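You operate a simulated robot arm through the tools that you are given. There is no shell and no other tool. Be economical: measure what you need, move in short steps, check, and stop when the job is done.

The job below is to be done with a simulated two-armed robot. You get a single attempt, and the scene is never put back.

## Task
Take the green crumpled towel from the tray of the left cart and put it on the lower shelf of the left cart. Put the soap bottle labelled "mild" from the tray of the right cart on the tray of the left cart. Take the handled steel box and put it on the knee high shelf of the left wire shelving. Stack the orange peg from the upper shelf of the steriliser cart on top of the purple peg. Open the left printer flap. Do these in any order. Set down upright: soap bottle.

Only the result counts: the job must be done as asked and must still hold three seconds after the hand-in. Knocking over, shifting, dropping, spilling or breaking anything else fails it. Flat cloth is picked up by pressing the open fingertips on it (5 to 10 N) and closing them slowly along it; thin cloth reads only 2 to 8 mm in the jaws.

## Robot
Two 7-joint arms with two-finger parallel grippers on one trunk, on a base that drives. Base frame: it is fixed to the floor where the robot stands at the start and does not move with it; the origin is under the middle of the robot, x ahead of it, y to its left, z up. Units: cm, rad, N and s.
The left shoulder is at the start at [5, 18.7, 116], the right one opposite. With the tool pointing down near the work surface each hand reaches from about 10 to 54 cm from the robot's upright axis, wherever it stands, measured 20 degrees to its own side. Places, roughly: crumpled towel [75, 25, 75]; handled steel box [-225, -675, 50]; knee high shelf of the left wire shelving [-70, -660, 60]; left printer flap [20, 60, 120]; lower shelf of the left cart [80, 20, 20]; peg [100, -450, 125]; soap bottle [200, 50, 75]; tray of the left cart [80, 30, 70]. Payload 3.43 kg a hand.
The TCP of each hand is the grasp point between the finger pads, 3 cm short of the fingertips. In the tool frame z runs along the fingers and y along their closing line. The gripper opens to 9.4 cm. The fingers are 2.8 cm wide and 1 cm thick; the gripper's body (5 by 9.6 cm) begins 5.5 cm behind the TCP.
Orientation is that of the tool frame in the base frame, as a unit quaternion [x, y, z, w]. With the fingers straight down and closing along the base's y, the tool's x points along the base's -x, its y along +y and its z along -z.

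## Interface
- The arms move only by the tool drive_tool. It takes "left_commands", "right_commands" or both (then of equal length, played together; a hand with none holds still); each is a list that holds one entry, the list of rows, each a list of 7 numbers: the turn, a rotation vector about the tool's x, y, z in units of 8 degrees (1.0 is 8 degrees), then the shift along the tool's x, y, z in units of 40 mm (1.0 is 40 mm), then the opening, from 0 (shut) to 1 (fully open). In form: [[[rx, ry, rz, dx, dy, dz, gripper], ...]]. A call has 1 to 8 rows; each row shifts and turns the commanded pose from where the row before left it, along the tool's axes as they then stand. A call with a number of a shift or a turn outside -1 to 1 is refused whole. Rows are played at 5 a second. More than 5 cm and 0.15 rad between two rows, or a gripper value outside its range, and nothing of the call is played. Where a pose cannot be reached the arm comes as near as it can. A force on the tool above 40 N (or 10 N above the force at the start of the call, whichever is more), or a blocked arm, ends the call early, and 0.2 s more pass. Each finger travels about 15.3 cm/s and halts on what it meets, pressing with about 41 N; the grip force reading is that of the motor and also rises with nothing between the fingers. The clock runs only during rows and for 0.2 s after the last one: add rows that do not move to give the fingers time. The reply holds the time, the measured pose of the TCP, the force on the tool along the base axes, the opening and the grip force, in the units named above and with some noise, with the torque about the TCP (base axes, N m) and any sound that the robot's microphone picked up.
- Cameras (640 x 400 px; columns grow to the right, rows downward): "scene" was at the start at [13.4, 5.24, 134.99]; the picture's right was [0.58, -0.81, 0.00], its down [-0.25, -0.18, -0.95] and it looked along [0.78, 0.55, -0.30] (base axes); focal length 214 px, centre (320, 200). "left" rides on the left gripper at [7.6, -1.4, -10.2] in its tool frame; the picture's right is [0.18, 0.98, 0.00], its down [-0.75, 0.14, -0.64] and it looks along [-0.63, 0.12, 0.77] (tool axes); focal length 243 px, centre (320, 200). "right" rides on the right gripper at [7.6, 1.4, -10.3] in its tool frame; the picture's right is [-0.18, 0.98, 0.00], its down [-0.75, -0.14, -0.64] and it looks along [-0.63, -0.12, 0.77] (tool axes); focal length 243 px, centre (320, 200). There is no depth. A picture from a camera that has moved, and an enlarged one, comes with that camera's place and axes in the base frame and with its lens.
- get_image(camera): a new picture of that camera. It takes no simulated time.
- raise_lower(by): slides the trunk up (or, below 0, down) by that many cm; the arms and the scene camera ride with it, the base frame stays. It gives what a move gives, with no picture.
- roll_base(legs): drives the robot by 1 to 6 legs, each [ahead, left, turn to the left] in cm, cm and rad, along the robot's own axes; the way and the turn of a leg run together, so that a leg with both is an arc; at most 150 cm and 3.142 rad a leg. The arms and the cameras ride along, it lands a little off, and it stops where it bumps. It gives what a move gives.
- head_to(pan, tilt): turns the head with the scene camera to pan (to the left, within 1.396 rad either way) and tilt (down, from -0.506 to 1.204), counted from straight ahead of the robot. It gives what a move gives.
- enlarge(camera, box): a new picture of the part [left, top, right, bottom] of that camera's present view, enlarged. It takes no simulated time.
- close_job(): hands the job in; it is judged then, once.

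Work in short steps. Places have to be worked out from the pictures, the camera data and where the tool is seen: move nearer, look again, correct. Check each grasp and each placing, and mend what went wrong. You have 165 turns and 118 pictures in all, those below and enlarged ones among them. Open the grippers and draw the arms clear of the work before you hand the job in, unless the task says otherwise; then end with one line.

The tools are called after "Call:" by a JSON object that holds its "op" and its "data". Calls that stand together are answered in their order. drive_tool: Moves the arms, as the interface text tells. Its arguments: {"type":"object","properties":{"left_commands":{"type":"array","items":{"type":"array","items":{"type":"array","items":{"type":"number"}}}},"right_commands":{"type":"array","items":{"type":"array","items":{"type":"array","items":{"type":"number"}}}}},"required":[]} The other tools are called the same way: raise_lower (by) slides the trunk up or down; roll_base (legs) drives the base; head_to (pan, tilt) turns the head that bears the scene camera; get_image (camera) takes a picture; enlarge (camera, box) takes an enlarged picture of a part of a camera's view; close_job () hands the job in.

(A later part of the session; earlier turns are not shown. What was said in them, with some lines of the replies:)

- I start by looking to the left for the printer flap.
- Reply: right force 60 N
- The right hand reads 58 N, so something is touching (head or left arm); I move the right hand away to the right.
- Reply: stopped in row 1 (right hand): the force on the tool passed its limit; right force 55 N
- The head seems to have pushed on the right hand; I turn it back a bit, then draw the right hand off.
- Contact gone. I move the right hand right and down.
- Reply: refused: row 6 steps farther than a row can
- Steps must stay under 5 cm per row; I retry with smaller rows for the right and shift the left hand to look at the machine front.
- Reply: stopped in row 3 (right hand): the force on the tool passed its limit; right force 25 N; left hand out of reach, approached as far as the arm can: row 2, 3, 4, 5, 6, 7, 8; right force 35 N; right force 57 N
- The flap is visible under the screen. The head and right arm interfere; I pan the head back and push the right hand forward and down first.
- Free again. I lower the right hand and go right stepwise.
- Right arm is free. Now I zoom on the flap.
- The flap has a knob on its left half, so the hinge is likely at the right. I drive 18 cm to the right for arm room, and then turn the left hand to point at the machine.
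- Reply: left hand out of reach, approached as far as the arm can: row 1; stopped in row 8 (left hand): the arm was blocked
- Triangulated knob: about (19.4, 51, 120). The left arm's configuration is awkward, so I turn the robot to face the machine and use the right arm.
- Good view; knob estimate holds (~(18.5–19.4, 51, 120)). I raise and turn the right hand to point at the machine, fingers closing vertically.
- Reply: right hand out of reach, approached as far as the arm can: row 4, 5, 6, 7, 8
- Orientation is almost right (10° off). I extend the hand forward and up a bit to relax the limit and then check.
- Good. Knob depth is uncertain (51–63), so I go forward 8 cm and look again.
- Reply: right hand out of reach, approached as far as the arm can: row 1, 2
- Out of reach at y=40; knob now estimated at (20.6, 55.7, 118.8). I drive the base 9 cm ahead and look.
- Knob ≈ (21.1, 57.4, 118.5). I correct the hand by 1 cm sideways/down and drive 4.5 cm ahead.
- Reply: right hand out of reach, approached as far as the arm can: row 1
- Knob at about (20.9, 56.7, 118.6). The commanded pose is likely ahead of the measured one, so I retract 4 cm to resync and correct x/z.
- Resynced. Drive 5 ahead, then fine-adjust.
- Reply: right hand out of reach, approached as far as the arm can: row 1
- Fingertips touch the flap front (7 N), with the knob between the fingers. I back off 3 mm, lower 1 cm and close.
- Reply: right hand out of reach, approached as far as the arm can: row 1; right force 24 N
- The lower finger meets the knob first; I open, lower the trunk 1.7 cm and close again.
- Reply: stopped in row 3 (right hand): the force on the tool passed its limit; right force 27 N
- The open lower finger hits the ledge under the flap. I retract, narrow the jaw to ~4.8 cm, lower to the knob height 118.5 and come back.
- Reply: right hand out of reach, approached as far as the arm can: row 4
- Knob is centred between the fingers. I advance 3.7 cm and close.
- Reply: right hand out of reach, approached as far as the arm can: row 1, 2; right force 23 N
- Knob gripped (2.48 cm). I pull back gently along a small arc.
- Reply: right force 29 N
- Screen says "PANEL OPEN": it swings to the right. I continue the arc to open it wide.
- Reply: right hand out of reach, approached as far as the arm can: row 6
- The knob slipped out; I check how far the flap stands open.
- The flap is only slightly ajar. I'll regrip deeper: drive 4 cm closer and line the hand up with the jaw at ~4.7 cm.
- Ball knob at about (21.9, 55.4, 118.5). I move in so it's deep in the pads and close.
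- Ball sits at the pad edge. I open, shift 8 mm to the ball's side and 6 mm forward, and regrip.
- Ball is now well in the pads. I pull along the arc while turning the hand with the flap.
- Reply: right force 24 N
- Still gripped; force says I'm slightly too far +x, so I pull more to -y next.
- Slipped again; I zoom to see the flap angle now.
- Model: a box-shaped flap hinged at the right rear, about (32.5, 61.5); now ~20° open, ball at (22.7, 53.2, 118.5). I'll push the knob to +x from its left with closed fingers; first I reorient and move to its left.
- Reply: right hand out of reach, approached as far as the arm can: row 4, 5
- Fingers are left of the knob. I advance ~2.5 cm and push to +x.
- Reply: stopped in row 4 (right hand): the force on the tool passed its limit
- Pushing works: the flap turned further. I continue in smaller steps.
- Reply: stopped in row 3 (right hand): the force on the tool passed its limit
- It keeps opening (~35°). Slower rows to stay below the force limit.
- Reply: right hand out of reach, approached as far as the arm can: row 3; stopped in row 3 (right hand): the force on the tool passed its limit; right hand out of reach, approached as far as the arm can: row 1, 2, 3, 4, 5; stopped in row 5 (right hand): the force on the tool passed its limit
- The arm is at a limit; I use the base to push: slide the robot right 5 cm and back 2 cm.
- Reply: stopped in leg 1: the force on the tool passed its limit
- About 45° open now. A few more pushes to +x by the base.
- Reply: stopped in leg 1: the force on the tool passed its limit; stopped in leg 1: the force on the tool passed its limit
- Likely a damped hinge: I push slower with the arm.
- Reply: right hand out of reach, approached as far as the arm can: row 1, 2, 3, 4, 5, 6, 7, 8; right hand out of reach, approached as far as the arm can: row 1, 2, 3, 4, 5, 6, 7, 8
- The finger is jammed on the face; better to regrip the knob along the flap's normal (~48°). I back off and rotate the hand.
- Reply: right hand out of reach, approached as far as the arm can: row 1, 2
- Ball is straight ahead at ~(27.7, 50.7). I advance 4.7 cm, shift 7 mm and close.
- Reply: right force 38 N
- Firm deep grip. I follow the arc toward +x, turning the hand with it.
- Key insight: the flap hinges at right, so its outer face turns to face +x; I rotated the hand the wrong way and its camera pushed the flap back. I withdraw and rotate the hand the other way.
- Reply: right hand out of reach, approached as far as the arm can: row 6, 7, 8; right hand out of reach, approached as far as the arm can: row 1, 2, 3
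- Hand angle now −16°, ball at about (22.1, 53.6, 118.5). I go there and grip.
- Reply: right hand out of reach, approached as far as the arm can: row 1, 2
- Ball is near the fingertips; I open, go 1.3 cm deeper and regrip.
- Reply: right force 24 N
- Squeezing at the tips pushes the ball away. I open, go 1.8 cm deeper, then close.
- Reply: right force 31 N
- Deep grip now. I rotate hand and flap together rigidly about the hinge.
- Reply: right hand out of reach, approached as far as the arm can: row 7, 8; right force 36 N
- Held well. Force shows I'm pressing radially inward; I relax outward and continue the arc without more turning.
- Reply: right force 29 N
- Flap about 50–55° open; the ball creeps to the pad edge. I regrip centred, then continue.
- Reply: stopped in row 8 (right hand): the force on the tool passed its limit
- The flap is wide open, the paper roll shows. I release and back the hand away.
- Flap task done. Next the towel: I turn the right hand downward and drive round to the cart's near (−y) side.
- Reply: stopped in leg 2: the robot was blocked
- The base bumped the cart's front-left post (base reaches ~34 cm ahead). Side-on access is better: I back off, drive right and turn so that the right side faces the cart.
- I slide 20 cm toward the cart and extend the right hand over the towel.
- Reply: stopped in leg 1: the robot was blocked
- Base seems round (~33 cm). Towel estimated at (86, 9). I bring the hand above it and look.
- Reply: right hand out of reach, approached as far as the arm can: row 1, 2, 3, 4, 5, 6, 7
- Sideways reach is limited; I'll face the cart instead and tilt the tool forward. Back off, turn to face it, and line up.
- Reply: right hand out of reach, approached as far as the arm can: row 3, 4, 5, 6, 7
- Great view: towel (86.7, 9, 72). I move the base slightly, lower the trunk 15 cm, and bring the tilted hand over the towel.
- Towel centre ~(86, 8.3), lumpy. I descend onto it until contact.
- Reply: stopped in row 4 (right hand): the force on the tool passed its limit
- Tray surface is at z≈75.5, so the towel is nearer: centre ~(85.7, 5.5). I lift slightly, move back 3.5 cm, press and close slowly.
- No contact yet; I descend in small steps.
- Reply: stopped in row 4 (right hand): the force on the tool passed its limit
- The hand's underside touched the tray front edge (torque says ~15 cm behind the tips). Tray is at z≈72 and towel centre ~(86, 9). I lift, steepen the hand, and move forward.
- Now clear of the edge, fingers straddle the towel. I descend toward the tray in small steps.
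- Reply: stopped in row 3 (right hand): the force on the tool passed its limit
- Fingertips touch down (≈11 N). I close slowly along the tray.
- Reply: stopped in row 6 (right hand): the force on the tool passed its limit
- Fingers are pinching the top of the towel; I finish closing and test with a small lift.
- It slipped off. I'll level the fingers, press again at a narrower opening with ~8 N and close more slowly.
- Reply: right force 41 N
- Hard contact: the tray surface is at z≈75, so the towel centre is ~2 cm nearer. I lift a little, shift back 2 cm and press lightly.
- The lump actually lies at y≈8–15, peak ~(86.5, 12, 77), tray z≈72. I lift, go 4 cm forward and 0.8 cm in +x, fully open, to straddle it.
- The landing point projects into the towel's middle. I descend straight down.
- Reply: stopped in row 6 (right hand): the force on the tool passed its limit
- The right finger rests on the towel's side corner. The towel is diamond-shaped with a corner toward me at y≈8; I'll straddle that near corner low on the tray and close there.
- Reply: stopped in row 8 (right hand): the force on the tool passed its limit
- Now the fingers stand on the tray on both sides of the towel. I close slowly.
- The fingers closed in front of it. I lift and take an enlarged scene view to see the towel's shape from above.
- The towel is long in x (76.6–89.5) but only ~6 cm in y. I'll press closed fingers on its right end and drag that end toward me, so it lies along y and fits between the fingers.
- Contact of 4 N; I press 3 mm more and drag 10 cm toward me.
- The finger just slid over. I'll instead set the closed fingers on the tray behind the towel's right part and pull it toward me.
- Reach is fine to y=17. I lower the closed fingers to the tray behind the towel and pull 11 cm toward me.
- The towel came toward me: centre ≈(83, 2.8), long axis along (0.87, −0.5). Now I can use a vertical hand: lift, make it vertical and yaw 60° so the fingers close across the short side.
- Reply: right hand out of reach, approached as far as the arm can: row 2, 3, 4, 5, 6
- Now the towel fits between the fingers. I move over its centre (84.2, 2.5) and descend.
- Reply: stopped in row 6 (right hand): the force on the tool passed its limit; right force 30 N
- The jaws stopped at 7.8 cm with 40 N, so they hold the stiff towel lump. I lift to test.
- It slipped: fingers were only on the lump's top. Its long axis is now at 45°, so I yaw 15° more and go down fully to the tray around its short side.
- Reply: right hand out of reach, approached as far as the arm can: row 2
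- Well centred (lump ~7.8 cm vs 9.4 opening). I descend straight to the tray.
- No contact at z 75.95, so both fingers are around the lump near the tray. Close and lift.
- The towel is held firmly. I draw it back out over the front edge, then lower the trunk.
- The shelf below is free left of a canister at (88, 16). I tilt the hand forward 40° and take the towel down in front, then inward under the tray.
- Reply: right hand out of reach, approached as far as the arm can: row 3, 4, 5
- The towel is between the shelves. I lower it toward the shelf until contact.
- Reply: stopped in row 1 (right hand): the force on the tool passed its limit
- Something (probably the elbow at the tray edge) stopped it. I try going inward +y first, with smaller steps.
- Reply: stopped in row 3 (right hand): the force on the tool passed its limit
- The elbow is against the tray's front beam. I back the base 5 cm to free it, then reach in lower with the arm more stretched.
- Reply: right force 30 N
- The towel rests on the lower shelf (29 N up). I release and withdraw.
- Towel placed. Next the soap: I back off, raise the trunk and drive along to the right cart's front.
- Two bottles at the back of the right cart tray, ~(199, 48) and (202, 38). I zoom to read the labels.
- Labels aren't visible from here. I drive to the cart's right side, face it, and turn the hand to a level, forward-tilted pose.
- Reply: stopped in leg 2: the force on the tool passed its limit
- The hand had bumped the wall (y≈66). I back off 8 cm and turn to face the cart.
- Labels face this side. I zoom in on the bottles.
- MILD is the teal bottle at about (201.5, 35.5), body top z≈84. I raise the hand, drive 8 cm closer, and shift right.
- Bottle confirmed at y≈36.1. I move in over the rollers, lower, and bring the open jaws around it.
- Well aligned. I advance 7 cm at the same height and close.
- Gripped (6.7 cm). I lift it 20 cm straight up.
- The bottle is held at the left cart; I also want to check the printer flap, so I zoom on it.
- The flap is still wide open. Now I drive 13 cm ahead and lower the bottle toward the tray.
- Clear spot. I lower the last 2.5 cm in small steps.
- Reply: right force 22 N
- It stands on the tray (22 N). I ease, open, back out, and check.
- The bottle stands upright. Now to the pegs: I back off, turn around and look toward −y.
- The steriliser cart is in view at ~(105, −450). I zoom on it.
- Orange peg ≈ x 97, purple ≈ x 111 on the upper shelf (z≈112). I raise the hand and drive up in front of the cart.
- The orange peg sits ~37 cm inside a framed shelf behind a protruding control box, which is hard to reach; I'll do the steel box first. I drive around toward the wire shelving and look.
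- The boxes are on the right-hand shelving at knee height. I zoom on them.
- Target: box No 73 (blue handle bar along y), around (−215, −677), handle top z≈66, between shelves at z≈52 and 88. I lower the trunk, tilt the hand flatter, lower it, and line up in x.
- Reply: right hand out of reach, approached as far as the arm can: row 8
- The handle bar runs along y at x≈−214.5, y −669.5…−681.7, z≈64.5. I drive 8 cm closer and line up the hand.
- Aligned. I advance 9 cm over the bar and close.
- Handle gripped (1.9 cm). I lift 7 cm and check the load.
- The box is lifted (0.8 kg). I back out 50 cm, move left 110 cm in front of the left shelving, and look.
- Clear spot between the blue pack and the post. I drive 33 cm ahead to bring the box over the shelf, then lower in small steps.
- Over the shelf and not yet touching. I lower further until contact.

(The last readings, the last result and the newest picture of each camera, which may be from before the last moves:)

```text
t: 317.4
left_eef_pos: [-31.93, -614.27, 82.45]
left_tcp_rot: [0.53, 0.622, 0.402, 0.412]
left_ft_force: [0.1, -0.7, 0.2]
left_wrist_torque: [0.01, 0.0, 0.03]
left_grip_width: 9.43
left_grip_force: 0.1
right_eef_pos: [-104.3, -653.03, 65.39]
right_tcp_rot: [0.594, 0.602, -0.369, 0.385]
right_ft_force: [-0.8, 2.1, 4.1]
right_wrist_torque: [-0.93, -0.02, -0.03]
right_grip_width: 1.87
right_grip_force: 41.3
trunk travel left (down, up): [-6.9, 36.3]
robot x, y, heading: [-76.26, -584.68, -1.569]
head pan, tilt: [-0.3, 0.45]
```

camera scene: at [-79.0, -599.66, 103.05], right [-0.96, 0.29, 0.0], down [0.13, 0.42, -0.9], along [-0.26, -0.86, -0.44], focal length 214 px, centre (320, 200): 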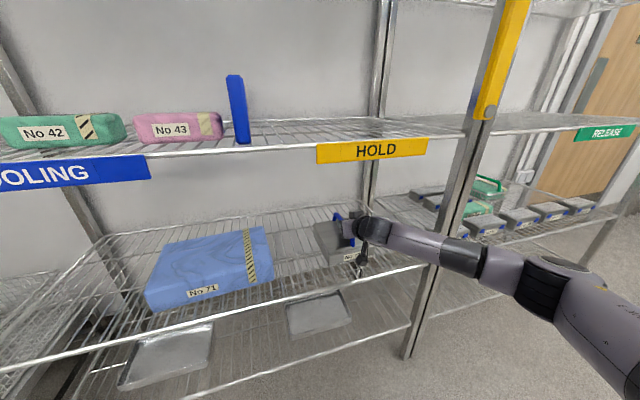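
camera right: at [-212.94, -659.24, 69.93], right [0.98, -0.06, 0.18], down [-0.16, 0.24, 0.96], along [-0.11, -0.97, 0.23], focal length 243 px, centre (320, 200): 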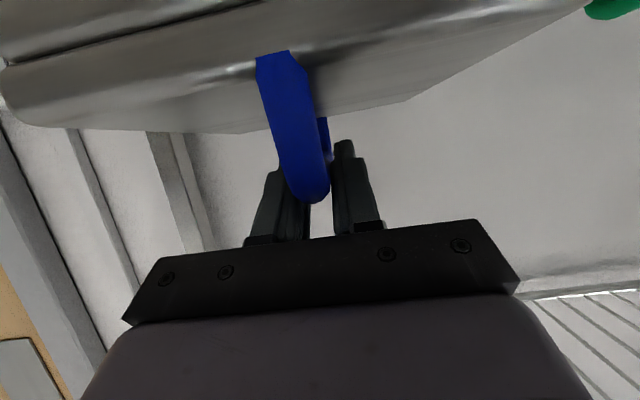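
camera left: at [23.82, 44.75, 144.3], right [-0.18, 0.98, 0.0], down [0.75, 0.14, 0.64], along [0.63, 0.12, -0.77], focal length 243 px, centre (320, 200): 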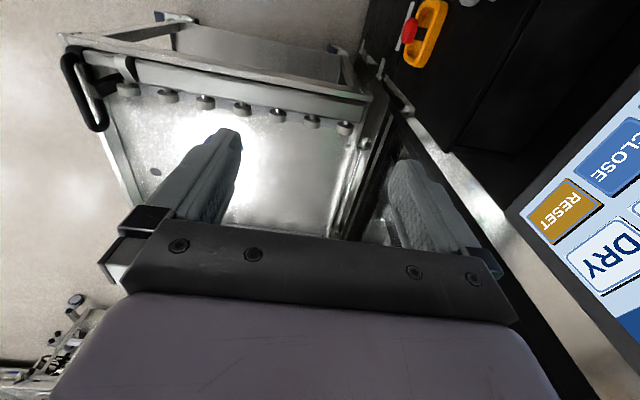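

It rests on the shelf (same height as before). I open and withdraw.

Call:
{"op": "drive_tool", "data": {"right_commands": [[[0, 0, 0, 0, 0, 0, 0.3], [0, 0, 0, 0, 0, 0, 0.8], [0, 0, 0, 0, 0, 0, 1], [0, 0, 0, 0, 0, -0.5, 1], [0, 0, 0, 0, 0, -0.8, 1], [0, 0, 0, 0, 0, 0, 1]]]}}

Call:
{"op": "roll_base", "data": {"legs": [[-40, 0, 0]]}}

Call:
{"op": "get_image", "data": {"camera": "scene"}}

```text
t: 318.8
left_eef_pos: [-31.95, -614.26, 82.49]
left_tcp_rot: [0.53, 0.622, 0.403, 0.412]
left_ft_force: [0.7, -1.4, 0.4]
left_wrist_torque: [0.03, 0.0, -0.04]
left_grip_width: 9.4
left_grip_force: 0.1
right_eef_pos: [-104.34, -648.26, 67.12]
right_tcp_rot: [0.596, 0.603, -0.366, 0.383]
right_ft_force: [0.8, 0.9, 0.2]
right_wrist_torque: [-0.01, 0.0, 0.03]
right_grip_width: 9.4
right_grip_force: 0.1
trunk travel left (down, up): [-6.9, 36.3]
robot x, y, heading: [-76.16, -584.69, -1.569]
head pan, tilt: [-0.3, 0.45]
```

```text
t: 321.3
left_eef_pos: [-31.88, -572.89, 82.43]
left_tcp_rot: [0.529, 0.622, 0.404, 0.411]
left_ft_force: [-0.4, 0.0, 0.0]
left_wrist_torque: [0.03, -0.02, -0.01]
left_grip_width: 9.44
left_grip_force: 0.0
right_eef_pos: [-104.26, -607.13, 67.08]
right_tcp_rot: [0.594, 0.604, -0.366, 0.384]
right_ft_force: [0.1, 0.8, -0.6]
right_wrist_torque: [-0.01, -0.01, -0.02]
right_grip_width: 9.42
right_grip_force: 0.0
trunk travel left (down, up): [-6.9, 36.3]
robot x, y, heading: [-76.4, -543.48, -1.559]
head pan, tilt: [-0.3, 0.45]
```

```text
4 pictures are left
camera scene: at [-79.1, -558.46, 103.07], right [-0.96, 0.29, 0.0], down [0.13, 0.42, -0.9], along [-0.26, -0.86, -0.44], focal length 214 px, centre (320, 200)
```

scene: 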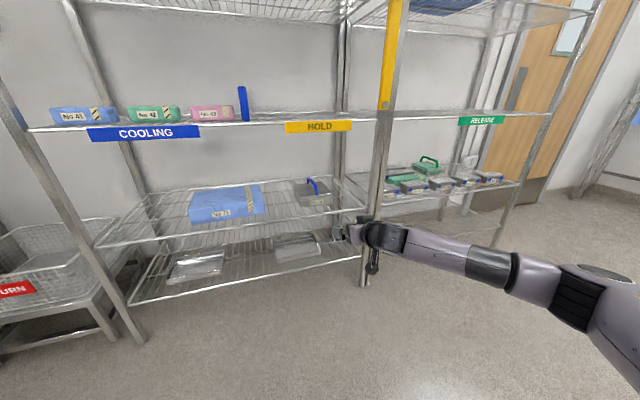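

The box is on the knee-high shelf. Now the pegs: access from the cart's −x side looks feasible (orange ~(98.5, −467), shelf z≈111). I raise the trunk, raise the right hand and tuck the left arm.

Call:
{"op": "raise_lower", "data": {"by": 24}}

Call:
{"op": "drive_tool", "data": {"left_commands": [[[0, 0, 0, 0.9, 0, 0, 0], [0, 0, 0, 0.9, 0, 0, 0], [0, 0, 0, 0.9, 0, 0, 0], [0, 0, 0, 0.9, 0, 0, 0], [0, 0, 0, 0, 0.9, -0.3, 0], [0, 0, 0, 0, 0.9, -0.3, 0], [0, 0, 0, 0, 0.9, -0.3, 0], [0, 0, 0, 0, 0.9, -0.3, 0]]], "right_commands": [[[0, 0, 0, -0.95, 0, -0.47, 1], [0, 0, 0, -0.95, 0, -0.47, 1], [0, 0, 0, -0.95, 0, -0.47, 1], [0, 0, 0, -0.95, 0, -0.47, 1], [0, 0, 0, -0.95, 0, -0.47, 1], [0, 0, 0, -0.95, 0, -0.47, 1], [0, 0, 0, -0.95, 0, -0.47, 1], [0, 0, 0, 0, 0, 0, 1]]]}}

Call:
{"op": "roll_base", "data": {"legs": [[-20, 0, 0], [0, 0, 1.56]]}}

```text
t: 323.8
left_eef_pos: [-32.05, -572.93, 106.46]
left_tcp_rot: [0.53, 0.623, 0.403, 0.411]
left_ft_force: [-0.3, -0.4, 0.5]
left_wrist_torque: [-0.03, 0.0, 0.01]
left_grip_width: 9.42
left_grip_force: 0.1
right_eef_pos: [-104.28, -607.15, 91.21]
right_tcp_rot: [0.594, 0.605, -0.365, 0.384]
right_ft_force: [0.2, -0.5, -1.4]
right_wrist_torque: [-0.01, 0.0, 0.02]
right_grip_width: 9.39
right_grip_force: 0.0
trunk travel left (down, up): [-30.9, 12.3]
robot x, y, heading: [-76.64, -543.46, -1.561]
head pan, tilt: [-0.3, 0.45]
```

```text
t: 325.6
left_eef_pos: [-32.65, -567.5, 121.51]
left_tcp_rot: [0.531, 0.622, 0.403, 0.411]
left_ft_force: [0.0, 0.0, -0.4]
left_wrist_torque: [0.0, -0.01, 0.0]
left_grip_width: 0.0
left_grip_force: 33.0
left hand out of reach, approached as far as the arm can: row 2, 3, 4
right_eef_pos: [-104.65, -607.03, 120.95]
right_tcp_rot: [0.595, 0.604, -0.366, 0.383]
right_ft_force: [0.4, -0.3, 0.1]
right_wrist_torque: [0.02, -0.01, 0.04]
right_grip_width: 9.4
right_grip_force: 0.0
trunk travel left (down, up): [-30.9, 12.3]
robot x, y, heading: [-76.97, -543.82, -1.565]
head pan, tilt: [-0.3, 0.45]
```

```text
t: 331.1
left_eef_pos: [-53.5, -479.49, 121.39]
left_tcp_rot: [-0.072, 0.814, 0.576, 0.001]
left_ft_force: [-0.6, 0.3, -0.5]
left_wrist_torque: [0.0, 0.0, -0.02]
left_grip_width: 0.01
left_grip_force: 33.0
right_eef_pos: [-12.64, -551.06, 120.85]
right_tcp_rot: [-0.015, 0.848, 0.018, 0.53]
right_ft_force: [0.8, 0.0, -0.2]
right_wrist_torque: [0.02, 0.0, 0.02]
right_grip_width: 9.43
right_grip_force: 0.1
trunk travel left (down, up): [-30.9, 12.3]
robot x, y, heading: [-76.35, -524.06, 0.027]
head pan, tilt: [-0.3, 0.45]
```

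I tuck the right hand to the robot's centre line and drive up beside the cart.

Call:
{"op": "drive_tool", "data": {"right_commands": [[[0, 0, 0, 0.23, 0.9, -0.48, 1], [0, 0, 0, 0.23, 0.9, -0.48, 1], [0, 0, 0, 0.23, 0.9, -0.48, 1], [0, 0, 0, 0.23, 0.9, -0.48, 1], [0, 0, 0, 0.23, 0.9, -0.48, 1], [0, 0, 0, 0.23, 0.9, -0.48, 1], [0, 0, 0, 0.23, 0.9, -0.48, 1], [0, 0, 0, 0, 0, 0, 1]]]}}

Call:
{"op": "roll_base", "data": {"legs": [[0, 0, -0.027], [0, 57, 0], [84, 0, 0]]}}

Call:
{"op": "get_image", "data": {"camera": "right"}}

```text
t: 332.9
left_eef_pos: [-53.55, -479.62, 121.5]
left_tcp_rot: [-0.072, 0.814, 0.576, 0.001]
left_ft_force: [0.2, 0.7, -0.3]
left_wrist_torque: [0.03, 0.02, -0.01]
left_grip_width: 0.0
left_grip_force: 33.0
right_eef_pos: [-28.82, -526.51, 121.41]
right_tcp_rot: [-0.014, 0.848, 0.017, 0.53]
right_ft_force: [0.3, -0.1, -0.9]
right_wrist_torque: [0.01, 0.0, 0.0]
right_grip_width: 9.38
right_grip_force: 0.0
trunk travel left (down, up): [-30.9, 12.3]
robot x, y, heading: [-76.79, -523.84, 0.023]
head pan, tilt: [-0.3, 0.45]
```

```text
t: 340.6
left_eef_pos: [31.98, -422.4, 121.53]
left_tcp_rot: [-0.067, 0.814, 0.576, 0.004]
left_ft_force: [0.7, -0.4, 1.0]
left_wrist_torque: [-0.06, 0.0, -0.03]
left_grip_width: 0.0
left_grip_force: 32.5
right_eef_pos: [56.04, -469.68, 121.43]
right_tcp_rot: [-0.008, 0.847, 0.014, 0.531]
right_ft_force: [0.4, -0.6, 0.3]
right_wrist_torque: [-0.03, -0.01, 0.0]
right_grip_width: 9.4
right_grip_force: 0.1
trunk travel left (down, up): [-30.9, 12.3]
robot x, y, heading: [8.1, -466.57, 0.007]
head pan, tilt: [-0.3, 0.45]
```

```text
3 pictures are left
camera right: at [43.41, -468.64, 119.14], right [0.05, 0.98, 0.18], down [-0.24, -0.16, 0.96], along [0.97, -0.09, 0.23], focal length 243 px, centre (320, 200)
```

right: 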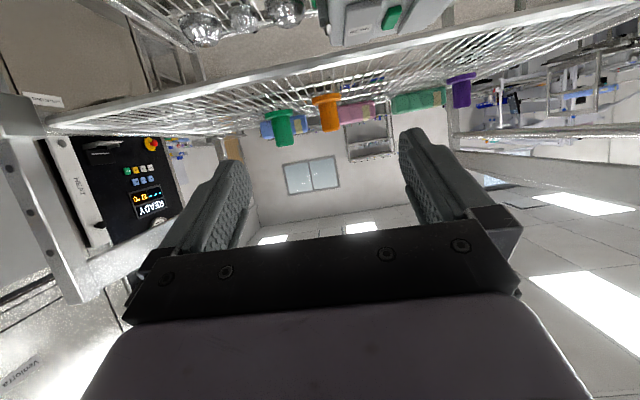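

The side is open above the shelf. Orange ≈ (97.9, −468.4), purple ≈ (109.5, −435.5), shelf z≈110.5, pegs ~6.5 cm tall. I drive 34 cm closer.

Call:
{"op": "roll_base", "data": {"legs": [[34, 0, 0]]}}

```text
t: 342.9
left_eef_pos: [64.74, -421.98, 121.36]
left_tcp_rot: [-0.068, 0.815, 0.575, 0.005]
left_ft_force: [-0.5, -0.8, 0.2]
left_wrist_torque: [-0.01, -0.01, 0.02]
left_grip_width: 0.0
left_grip_force: 33.1
right_eef_pos: [89.08, -469.07, 121.69]
right_tcp_rot: [-0.011, 0.846, 0.015, 0.533]
right_ft_force: [0.4, 0.6, -0.4]
right_wrist_torque: [-0.03, 0.04, 0.01]
right_grip_width: 9.4
right_grip_force: 0.1
trunk travel left (down, up): [-30.9, 12.3]
robot x, y, heading: [41.86, -465.92, 0.014]
head pan, tilt: [-0.3, 0.45]
stopped in leg 1: the robot was blocked; the commanded pose is now the measured one
```

Bumped gently at x=41.9. I check the alignment with the hand camera.

Call:
{"op": "get_image", "data": {"camera": "right"}}

```text
2 pictures are left
camera right: at [76.43, -468.07, 119.35], right [0.05, 0.98, 0.18], down [-0.25, -0.16, 0.95], along [0.97, -0.09, 0.24], focal length 243 px, centre (320, 200)
```

right: 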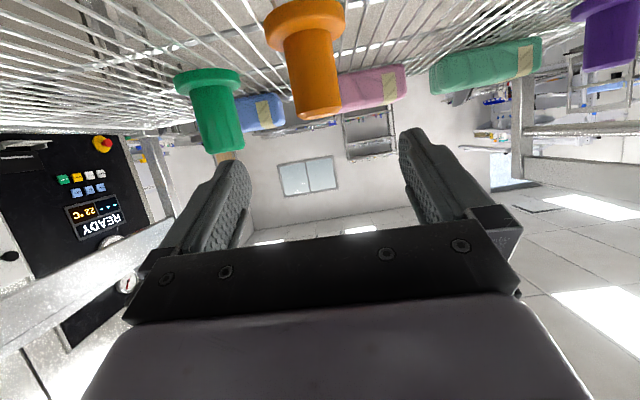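

Orange at (98.4, −468.9), body ~4 cm wide, top z≈116.6. I move in and close.

Call:
{"op": "drive_tool", "data": {"right_commands": [[[0, 0, 0, 0.133, -0.015, 0.815, 1], [0, 0, 0, 0.133, -0.015, 0.815, 1], [0, 0, 0, 0.133, -0.015, 0.815, 1], [0, 0, 0, 0, 0, 0, 0.7], [0, 0, 0, 0, 0, 0, 0.4], [0, 0, 0, 0, 0, 0, 0.2], [0, 0, 0, 0, 0, 0, 0.1], [0, 0, 0, 0, 0, 0, 0.1]]]}}

```text
t: 344.7
left_eef_pos: [64.7, -422.02, 121.21]
left_tcp_rot: [-0.069, 0.816, 0.574, 0.005]
left_ft_force: [0.3, -0.9, 0.3]
left_wrist_torque: [0.02, 0.04, -0.02]
left_grip_width: 0.01
left_grip_force: 32.7
right_eef_pos: [97.06, -469.17, 115.99]
right_tcp_rot: [-0.01, 0.846, 0.015, 0.533]
right_ft_force: [0.5, 0.3, 0.4]
right_wrist_torque: [0.0, -0.03, -0.01]
right_grip_width: 4.06
right_grip_force: 41.1
trunk travel left (down, up): [-30.9, 12.3]
robot x, y, heading: [41.87, -466.27, 0.011]
head pan, tilt: [-0.3, 0.45]
```

Gripped (4.06 cm). I lift the peg 14 cm and drive round to the cart's front.

Call:
{"op": "drive_tool", "data": {"right_commands": [[[0, 0, 0, -0.5, 0, -0.25, 0.1], [0, 0, 0, -0.85, 0, -0.42, 0.1], [0, 0, 0, -0.85, 0, -0.42, 0.1], [0, 0, 0, -0.85, 0, -0.42, 0.1], [0, 0, 0, 0, 0, 0, 0.1]]]}}

Call:
{"op": "roll_base", "data": {"legs": [[-36, 0, 0], [0, 137, 0], [0, 0, -1.58], [0, 111, 0]]}}

```text
t: 345.9
left_eef_pos: [64.68, -421.98, 121.4]
left_tcp_rot: [-0.069, 0.816, 0.574, 0.006]
left_ft_force: [-0.2, -0.2, -0.1]
left_wrist_torque: [0.03, 0.01, -0.01]
left_grip_width: 0.02
left_grip_force: 33.1
right_eef_pos: [96.66, -469.33, 129.79]
right_tcp_rot: [-0.011, 0.846, 0.015, 0.533]
right_ft_force: [-0.4, 0.5, -0.8]
right_wrist_torque: [-0.02, 0.0, 0.01]
right_grip_width: 4.07
right_grip_force: 41.1
trunk travel left (down, up): [-30.9, 12.3]
robot x, y, heading: [41.61, -465.84, 0.013]
head pan, tilt: [-0.3, 0.45]
```

```text
t: 363.9
left_eef_pos: [158.5, -356.88, 121.19]
left_tcp_rot: [0.54, 0.614, 0.397, 0.416]
left_ft_force: [0.3, -0.5, -0.1]
left_wrist_torque: [0.0, -0.02, 0.01]
left_grip_width: 0.01
left_grip_force: 32.9
right_eef_pos: [110.09, -387.29, 129.41]
right_tcp_rot: [0.603, 0.596, -0.372, 0.379]
right_ft_force: [0.2, 0.1, -1.1]
right_wrist_torque: [0.01, 0.01, 0.01]
right_grip_width: 4.07
right_grip_force: 41.5
trunk travel left (down, up): [-30.9, 12.3]
robot x, y, heading: [115.62, -331.92, -1.593]
head pan, tilt: [-0.3, 0.45]
```

I lower the hand to TCP z≈124.3, drive 38 cm ahead toward the purple peg and check alignment with the hand camera.

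Call:
{"op": "drive_tool", "data": {"right_commands": [[[0, 0, 0, 0.6, 0, 0.29, 0.1], [0, 0, 0, 0.55, 0, 0.26, 0.1], [0, 0, 0, 0, 0, 0, 0.1]]]}}

Call:
{"op": "roll_base", "data": {"legs": [[37, 0, 0]]}}

Call:
{"op": "get_image", "data": {"camera": "right"}}

```text
t: 364.6
left_eef_pos: [158.57, -356.92, 121.11]
left_tcp_rot: [0.54, 0.614, 0.398, 0.416]
left_ft_force: [-0.3, 0.0, -0.6]
left_wrist_torque: [0.0, 0.02, 0.0]
left_grip_width: 0.0
left_grip_force: 32.8
right_eef_pos: [110.32, -387.24, 124.28]
right_tcp_rot: [0.604, 0.595, -0.372, 0.378]
right_ft_force: [-0.3, 0.7, -0.8]
right_wrist_torque: [-0.04, -0.02, 0.04]
right_grip_width: 4.03
right_grip_force: 41.1
trunk travel left (down, up): [-30.9, 12.3]
robot x, y, heading: [115.98, -332.23, -1.599]
head pan, tilt: [-0.3, 0.45]
```

```text
t: 367.0
left_eef_pos: [157.29, -393.6, 121.22]
left_tcp_rot: [0.542, 0.612, 0.396, 0.419]
left_ft_force: [0.0, -0.4, -0.7]
left_wrist_torque: [0.0, 0.0, 0.02]
left_grip_width: 0.0
left_grip_force: 33.5
right_eef_pos: [108.76, -423.49, 124.3]
right_tcp_rot: [0.606, 0.592, -0.373, 0.377]
right_ft_force: [-0.2, 0.9, -0.4]
right_wrist_torque: [0.01, 0.01, 0.02]
right_grip_width: 4.05
right_grip_force: 40.6
trunk travel left (down, up): [-30.9, 12.3]
robot x, y, heading: [114.51, -368.13, -1.597]
head pan, tilt: [-0.3, 0.45]
```

```text
1 pictures are left
camera right: at [110.34, -410.91, 121.93], right [0.98, -0.09, 0.18], down [-0.15, 0.25, 0.96], along [-0.13, -0.96, 0.23], focal length 243 px, centre (320, 200)
```

right: 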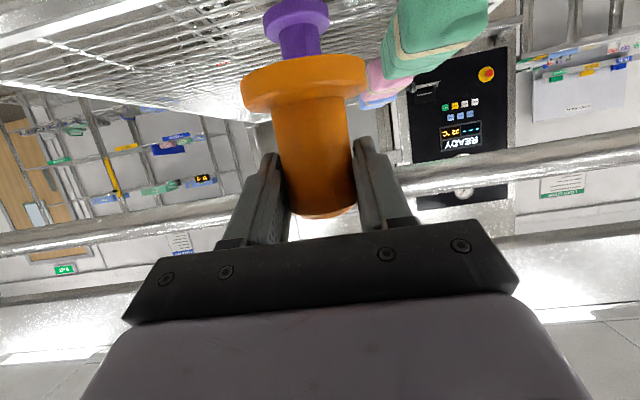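

A front rail at z≈125 would block the hand there. The +x side is open and within reach, so I back out and drive round to that side.

Call:
{"op": "roll_base", "data": {"legs": [[-42, 0, 0], [0, 130, 0], [0, 0, -1.547], [0, 130, 0], [53, 0, 0]]}}

```text
t: 388.4
left_eef_pos: [162.62, -501.35, 121.28]
left_tcp_rot: [0.817, 0.045, -0.018, 0.575]
left_ft_force: [0.5, 0.3, 0.2]
left_wrist_torque: [-0.02, 0.0, -0.01]
left_grip_width: 0.0
left_grip_force: 33.0
right_eef_pos: [133.23, -452.34, 124.23]
right_tcp_rot: [0.847, -0.013, -0.531, 0.001]
right_ft_force: [0.3, 0.6, 0.0]
right_wrist_torque: [0.0, 0.02, 0.01]
right_grip_width: 4.08
right_grip_force: 40.8
trunk travel left (down, up): [-30.9, 12.3]
robot x, y, heading: [188.29, -458.67, 3.105]
head pan, tilt: [-0.3, 0.45]
```

I shift the hand sideways to y≈−436 and drive 16 cm in, then use the last picture for alignment.

Call:
{"op": "drive_tool", "data": {"right_commands": [[[0, 0, 0, -0.1, -0.85, -0.05, 0.1], [0, 0, 0, -0.1, -0.85, -0.05, 0.1], [0, 0, 0, 0, -0.85, 0, 0.1], [0, 0, 0, 0, -0.85, 0, 0.1], [0, 0, 0, 0, -0.7, 0, 0.1], [0, 0, 0, 0, 0, 0, 0.1]]]}}

Call:
{"op": "roll_base", "data": {"legs": [[15, 0, 0]]}}

Call:
{"op": "get_image", "data": {"camera": "right"}}

```text
t: 389.9
left_eef_pos: [162.57, -501.24, 121.26]
left_tcp_rot: [0.817, 0.045, -0.018, 0.575]
left_ft_force: [0.8, 0.2, -0.7]
left_wrist_torque: [-0.02, -0.05, -0.01]
left_grip_width: 0.0
left_grip_force: 33.3
right_eef_pos: [133.51, -435.99, 124.9]
right_tcp_rot: [0.847, -0.012, -0.531, 0.001]
right_ft_force: [-0.1, -0.1, -0.5]
right_wrist_torque: [0.03, 0.01, -0.01]
right_grip_width: 4.08
right_grip_force: 41.4
trunk travel left (down, up): [-30.9, 12.3]
robot x, y, heading: [188.49, -458.73, 3.106]
head pan, tilt: [-0.3, 0.45]
```

```text
t: 391.2
left_eef_pos: [147.81, -500.74, 121.19]
left_tcp_rot: [0.817, 0.045, -0.017, 0.575]
left_ft_force: [0.2, -0.6, -0.1]
left_wrist_torque: [0.03, 0.0, 0.02]
left_grip_width: 0.0
left_grip_force: 32.4
right_eef_pos: [118.77, -435.49, 124.82]
right_tcp_rot: [0.848, -0.013, -0.53, 0.0]
right_ft_force: [-0.1, -0.5, -0.5]
right_wrist_torque: [0.0, 0.02, 0.04]
right_grip_width: 4.08
right_grip_force: 41.4
trunk travel left (down, up): [-30.9, 12.3]
robot x, y, heading: [173.66, -458.11, 3.101]
head pan, tilt: [-0.3, 0.45]
```

```text
0 pictures are left
camera right: at [131.21, -437.24, 122.53], right [-0.1, -0.98, 0.18], down [0.25, 0.15, 0.96], along [-0.96, 0.14, 0.23], focal length 243 px, centre (320, 200)
```

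right: 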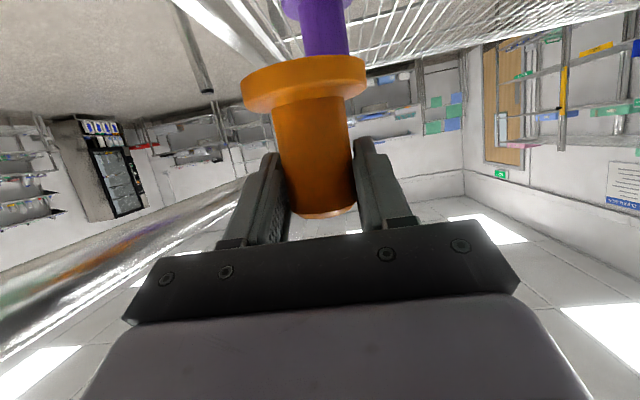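

Purple axis works out at (107.85, −436.8); my orange axis is at (117.55, −435.5) with its base at z≈118.8. I move −9.7 in x and −1.3 in y, then read the pose.

Call:
{"op": "drive_tool", "data": {"right_commands": [[[0, 0, 0, -0.2625, 0.094, 0.544, 0.1], [0, 0, 0, -0.2625, 0.094, 0.544, 0.1], [0, 0, 0, -0.2625, 0.094, 0.544, 0.1], [0, 0, 0, -0.2625, 0.094, 0.544, 0.1], [0, 0, 0, 0, 0, 0, 0.1]]]}}

```text
t: 392.6
left_eef_pos: [150.14, -501.25, 121.61]
left_tcp_rot: [0.818, 0.049, -0.028, 0.572]
left_ft_force: [0.2, -0.1, -0.2]
left_wrist_torque: [0.03, 0.0, -0.03]
left_grip_width: 0.0
left_grip_force: 33.1
right_eef_pos: [112.7, -438.89, 128.05]
right_tcp_rot: [0.831, 0.009, -0.556, 0.003]
right_ft_force: [0.0, 0.3, -1.2]
right_wrist_torque: [-0.01, 0.02, 0.05]
right_grip_width: 4.03
right_grip_force: 40.9
trunk travel left (down, up): [-30.9, 12.3]
robot x, y, heading: [174.48, -458.14, 3.098]
head pan, tilt: [-0.3, 0.45]
stopped in row 5 (right hand): the arm was blocked; the commanded pose is now the measured one
```

The arm was blocked (likely the elbow at the front-left upright; tool force is nil). I back the hand out and restore its orientation.

Call:
{"op": "drive_tool", "data": {"right_commands": [[[0, 0, 0, 0.3, 0, -0.8, 0.1], [0, 0, 0, 0.35, 0, -0.8, 0.1], [0.21, 0.44, 0.24, 0.38, 0, -0.8, 0.1], [0, 0, 0, 0.4, 0, -0.8, 0.1], [0, 0, 0, 0, 0, 0, 0.1]]]}}

```text
t: 393.8
left_eef_pos: [147.96, -500.74, 121.25]
left_tcp_rot: [0.817, 0.045, -0.018, 0.575]
left_ft_force: [-1.0, -0.7, -0.3]
left_wrist_torque: [-0.03, 0.01, 0.01]
left_grip_width: 0.0
left_grip_force: 33.0
right_eef_pos: [123.58, -437.84, 126.16]
right_tcp_rot: [0.859, -0.023, -0.512, 0.0]
right_ft_force: [-0.2, -0.2, 0.2]
right_wrist_torque: [0.02, 0.01, 0.01]
right_grip_width: 4.06
right_grip_force: 41.3
trunk travel left (down, up): [-30.9, 12.3]
robot x, y, heading: [174.02, -458.38, 3.106]
head pan, tilt: [-0.3, 0.45]
```

The robot just flexed; positions are back as before. I shift the base 18 cm left (so the elbow stays clear of the upright) and move the hand right by the same amount.

Call:
{"op": "roll_base", "data": {"legs": [[0, 18, 0], [3, 0, 0]]}}

Call:
{"op": "drive_tool", "data": {"right_commands": [[[-0.08, -0.3, -0.12, 0, -0.9, 0, 0.1], [0, 0, 0, 0, -0.9, 0, 0.1], [0, 0, 0, 0, -0.9, 0, 0.1], [0, 0, 0, 0, -0.9, 0, 0.1], [0, 0, 0, 0, -0.85, 0, 0.1], [0, 0, 0, 0, 0, 0, 0.1]]]}}

```text
t: 395.7
left_eef_pos: [144.17, -518.14, 121.33]
left_tcp_rot: [0.816, 0.044, -0.018, 0.576]
left_ft_force: [-0.5, 0.2, -0.6]
left_wrist_torque: [-0.04, -0.01, -0.03]
left_grip_width: 0.0
left_grip_force: 33.3
right_eef_pos: [119.95, -455.35, 126.23]
right_tcp_rot: [0.858, -0.022, -0.513, 0.0]
right_ft_force: [-0.6, 0.7, -0.7]
right_wrist_torque: [0.03, 0.0, 0.03]
right_grip_width: 4.06
right_grip_force: 41.0
trunk travel left (down, up): [-30.9, 12.3]
robot x, y, heading: [170.49, -475.87, 3.098]
head pan, tilt: [-0.3, 0.45]
```

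```text
t: 397.1
left_eef_pos: [144.27, -518.26, 121.3]
left_tcp_rot: [0.817, 0.044, -0.019, 0.575]
left_ft_force: [1.0, 0.3, 0.1]
left_wrist_torque: [0.02, -0.01, -0.02]
left_grip_width: 0.0
left_grip_force: 33.3
right_eef_pos: [120.51, -437.44, 125.63]
right_tcp_rot: [0.847, -0.012, -0.531, 0.0]
right_ft_force: [0.7, 0.2, -0.6]
right_wrist_torque: [0.02, -0.03, 0.04]
right_grip_width: 4.07
right_grip_force: 40.6
trunk travel left (down, up): [-30.9, 12.3]
robot x, y, heading: [170.36, -475.71, 3.1]
head pan, tilt: [-0.3, 0.45]
```

Orientation is restored. Now I move −11.5 cm in x to the purple axis.

Call:
{"op": "drive_tool", "data": {"right_commands": [[[0, 0, 0, -0.2375, -0.02, 0.52, 0.1], [0, 0, 0, -0.2375, -0.02, 0.52, 0.1], [0, 0, 0, -0.2375, -0.02, 0.52, 0.1], [0, 0, 0, -0.2375, -0.02, 0.52, 0.1], [0, 0, 0, -0.2375, -0.02, 0.52, 0.1], [0, 0, 0, 0, 0, 0, 0.1]]]}}

```text
t: 398.5
left_eef_pos: [144.31, -518.08, 121.24]
left_tcp_rot: [0.817, 0.044, -0.019, 0.575]
left_ft_force: [0.0, 1.1, -0.1]
left_wrist_torque: [0.0, -0.04, -0.02]
left_grip_width: 0.02
left_grip_force: 32.9
right_eef_pos: [108.92, -436.77, 125.76]
right_tcp_rot: [0.847, -0.012, -0.531, 0.0]
right_ft_force: [-0.9, -0.5, -0.9]
right_wrist_torque: [-0.02, -0.02, -0.03]
right_grip_width: 4.04
right_grip_force: 40.9
trunk travel left (down, up): [-30.9, 12.3]
robot x, y, heading: [170.19, -475.63, 3.097]
head pan, tilt: [-0.3, 0.45]
```

On target, unobstructed. I lower in small steps to feel the purple peg's top.

Call:
{"op": "drive_tool", "data": {"right_commands": [[[0, 0, 0, 0.22, 0, 0.107, 0.1], [0, 0, 0, 0.15, 0, 0.073, 0.1], [0, 0, 0, 0.05, 0, 0.024, 0.1], [0, 0, 0, 0.05, 0, 0.024, 0.1], [0, 0, 0, 0.05, 0, 0.024, 0.1], [0, 0, 0, 0.05, 0, 0.024, 0.1], [0, 0, 0, 0, 0, 0, 0.1]]]}}

```text
t: 400.1
left_eef_pos: [144.24, -518.15, 121.31]
left_tcp_rot: [0.816, 0.044, -0.019, 0.576]
left_ft_force: [-0.8, -1.1, 0.0]
left_wrist_torque: [0.05, -0.02, 0.0]
left_grip_width: 0.01
left_grip_force: 32.3
right_eef_pos: [109.09, -437.0, 123.13]
right_tcp_rot: [0.847, -0.012, -0.531, 0.0]
right_ft_force: [-0.4, 0.6, -0.4]
right_wrist_torque: [-0.01, -0.03, -0.01]
right_grip_width: 4.05
right_grip_force: 40.9
trunk travel left (down, up): [-30.9, 12.3]
robot x, y, heading: [170.38, -475.34, 3.099]
head pan, tilt: [-0.3, 0.45]
```

No contact yet; continue lowering.

Call:
{"op": "drive_tool", "data": {"right_commands": [[[0, 0, 0, 0.04, 0, 0.019, 0.1], [0, 0, 0, 0.04, 0, 0.019, 0.1], [0, 0, 0, 0.04, 0, 0.019, 0.1], [0, 0, 0, 0.04, 0, 0.019, 0.1], [0, 0, 0, 0, 0, 0, 0.1]]]}}

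```text
t: 401.3
left_eef_pos: [144.4, -518.28, 121.28]
left_tcp_rot: [0.817, 0.045, -0.019, 0.575]
left_ft_force: [-0.4, -0.2, 0.1]
left_wrist_torque: [0.03, 0.0, 0.0]
left_grip_width: 0.0
left_grip_force: 33.5
right_eef_pos: [109.25, -436.97, 122.94]
right_tcp_rot: [0.844, -0.013, -0.536, -0.001]
right_ft_force: [-5.4, 2.4, 18.7]
right_wrist_torque: [0.28, 0.49, -0.02]
right_grip_width: 4.06
right_grip_force: 41.0
trunk travel left (down, up): [-30.9, 12.3]
robot x, y, heading: [170.29, -475.89, 3.101]
head pan, tilt: [-0.3, 0.45]
```

Contact at z 122.9 (19 N); the torque suggests the purple peg's centre lies ~0.6 cm toward +y. I lift slightly, correct (+0.2, +0.5), and lower again.

Call:
{"op": "drive_tool", "data": {"right_commands": [[[0, 0, 0, -0.12, 0, -0.06, 0.1], [0, 0, 0, 0.02, -0.13, -0.045, 0.1], [0, 0, 0, 0, 0, 0, 0.1], [0, 0, 0, 0.06, 0, 0.03, 0.1], [0, 0, 0, 0.04, 0, 0.019, 0.1], [0, 0, 0, 0.03, 0, 0.015, 0.1], [0, 0, 0, 0, 0, 0, 0.1]]]}}

```text
t: 402.9
left_eef_pos: [144.55, -518.32, 121.3]
left_tcp_rot: [0.817, 0.045, -0.02, 0.575]
left_ft_force: [0.0, -0.8, 0.2]
left_wrist_torque: [-0.02, 0.0, 0.04]
left_grip_width: 0.0
left_grip_force: 33.3
right_eef_pos: [109.43, -436.51, 122.93]
right_tcp_rot: [0.844, -0.012, -0.536, -0.001]
right_ft_force: [-1.5, -0.5, 21.1]
right_wrist_torque: [0.01, 0.3, 0.0]
right_grip_width: 4.06
right_grip_force: 40.7
trunk travel left (down, up): [-30.9, 12.3]
robot x, y, heading: [170.35, -475.8, 3.099]
head pan, tilt: [-0.3, 0.45]
```

Centred now. I ease off, open, and back the hand straight out.

Call:
{"op": "drive_tool", "data": {"right_commands": [[[0, 0, 0, -0.03, 0, -0.015, 0.1], [0, 0, 0, 0, 0, 0, 0.45], [0, 0, 0, 0, 0, 0, 0.8], [0, 0, 0, 0, 0, 0, 1], [0, 0, 0, 0.2, 0, -0.42, 1], [0, 0, 0, 0.35, 0, -0.75, 1], [0, 0, 0, 0.35, 0, -0.75, 1], [0, 0, 0, 0.35, 0, -0.75, 1]]]}}

Call:
{"op": "roll_base", "data": {"legs": [[-40, 0, 0]]}}

```text
t: 404.7
left_eef_pos: [144.4, -518.1, 121.3]
left_tcp_rot: [0.816, 0.044, -0.018, 0.576]
left_ft_force: [-0.8, -0.1, 0.4]
left_wrist_torque: [-0.02, 0.02, 0.03]
left_grip_width: 0.0
left_grip_force: 32.7
right_eef_pos: [121.03, -436.7, 122.69]
right_tcp_rot: [0.847, -0.012, -0.531, 0.0]
right_ft_force: [-0.7, -0.2, 0.3]
right_wrist_torque: [0.0, 0.01, 0.0]
right_grip_width: 9.41
right_grip_force: 0.2
trunk travel left (down, up): [-30.9, 12.3]
robot x, y, heading: [170.48, -475.73, 3.102]
head pan, tilt: [-0.3, 0.45]
```

```text
t: 407.2
left_eef_pos: [183.87, -519.82, 121.11]
left_tcp_rot: [0.817, 0.044, -0.02, 0.575]
left_ft_force: [0.1, 0.4, 0.0]
left_wrist_torque: [0.02, -0.04, -0.03]
left_grip_width: 0.0
left_grip_force: 32.8
right_eef_pos: [160.59, -438.36, 122.64]
right_tcp_rot: [0.847, -0.013, -0.532, -0.001]
right_ft_force: [0.6, 0.0, 0.5]
right_wrist_torque: [0.0, 0.02, 0.02]
right_grip_width: 9.4
right_grip_force: 0.1
trunk travel left (down, up): [-30.9, 12.3]
robot x, y, heading: [210.36, -477.08, 3.098]
head pan, tilt: [-0.3, 0.45]
```

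No sound of a fall was reported and the hand is clear. I open the left gripper too before handing in.

Call:
{"op": "drive_tool", "data": {"left_commands": [[[0, 0, 0, 0, 0, 0, 1], [0, 0, 0, 0, 0, 0, 1], [0, 0, 0, 0, 0, 0, 1]]]}}

Call:
{"op": "close_job", "data": {}}

```text
t: 408.0
left_eef_pos: [183.91, -519.93, 121.21]
left_tcp_rot: [0.817, 0.043, -0.019, 0.575]
left_ft_force: [-0.3, 0.8, 0.0]
left_wrist_torque: [-0.03, -0.02, 0.0]
left_grip_width: 9.4
left_grip_force: 0.1
right_eef_pos: [160.55, -438.41, 122.69]
right_tcp_rot: [0.848, -0.013, -0.531, -0.001]
right_ft_force: [0.4, 1.1, -0.6]
right_wrist_torque: [0.02, -0.01, 0.03]
right_grip_width: 9.4
right_grip_force: 0.0
trunk travel left (down, up): [-30.9, 12.3]
robot x, y, heading: [209.76, -477.2, 3.099]
head pan, tilt: [-0.3, 0.45]
```

```text
The job is handed in.
```

All five tasks are handed in: the flap, towel, "mild" soap bottle and handled steel box were checked in pictures after placing; the orange-on-purple peg stack was judged only by contact force and torque, as no pictures were left, and the base or arm bumped the carts a few times, with no shift confirmed or ruled out.
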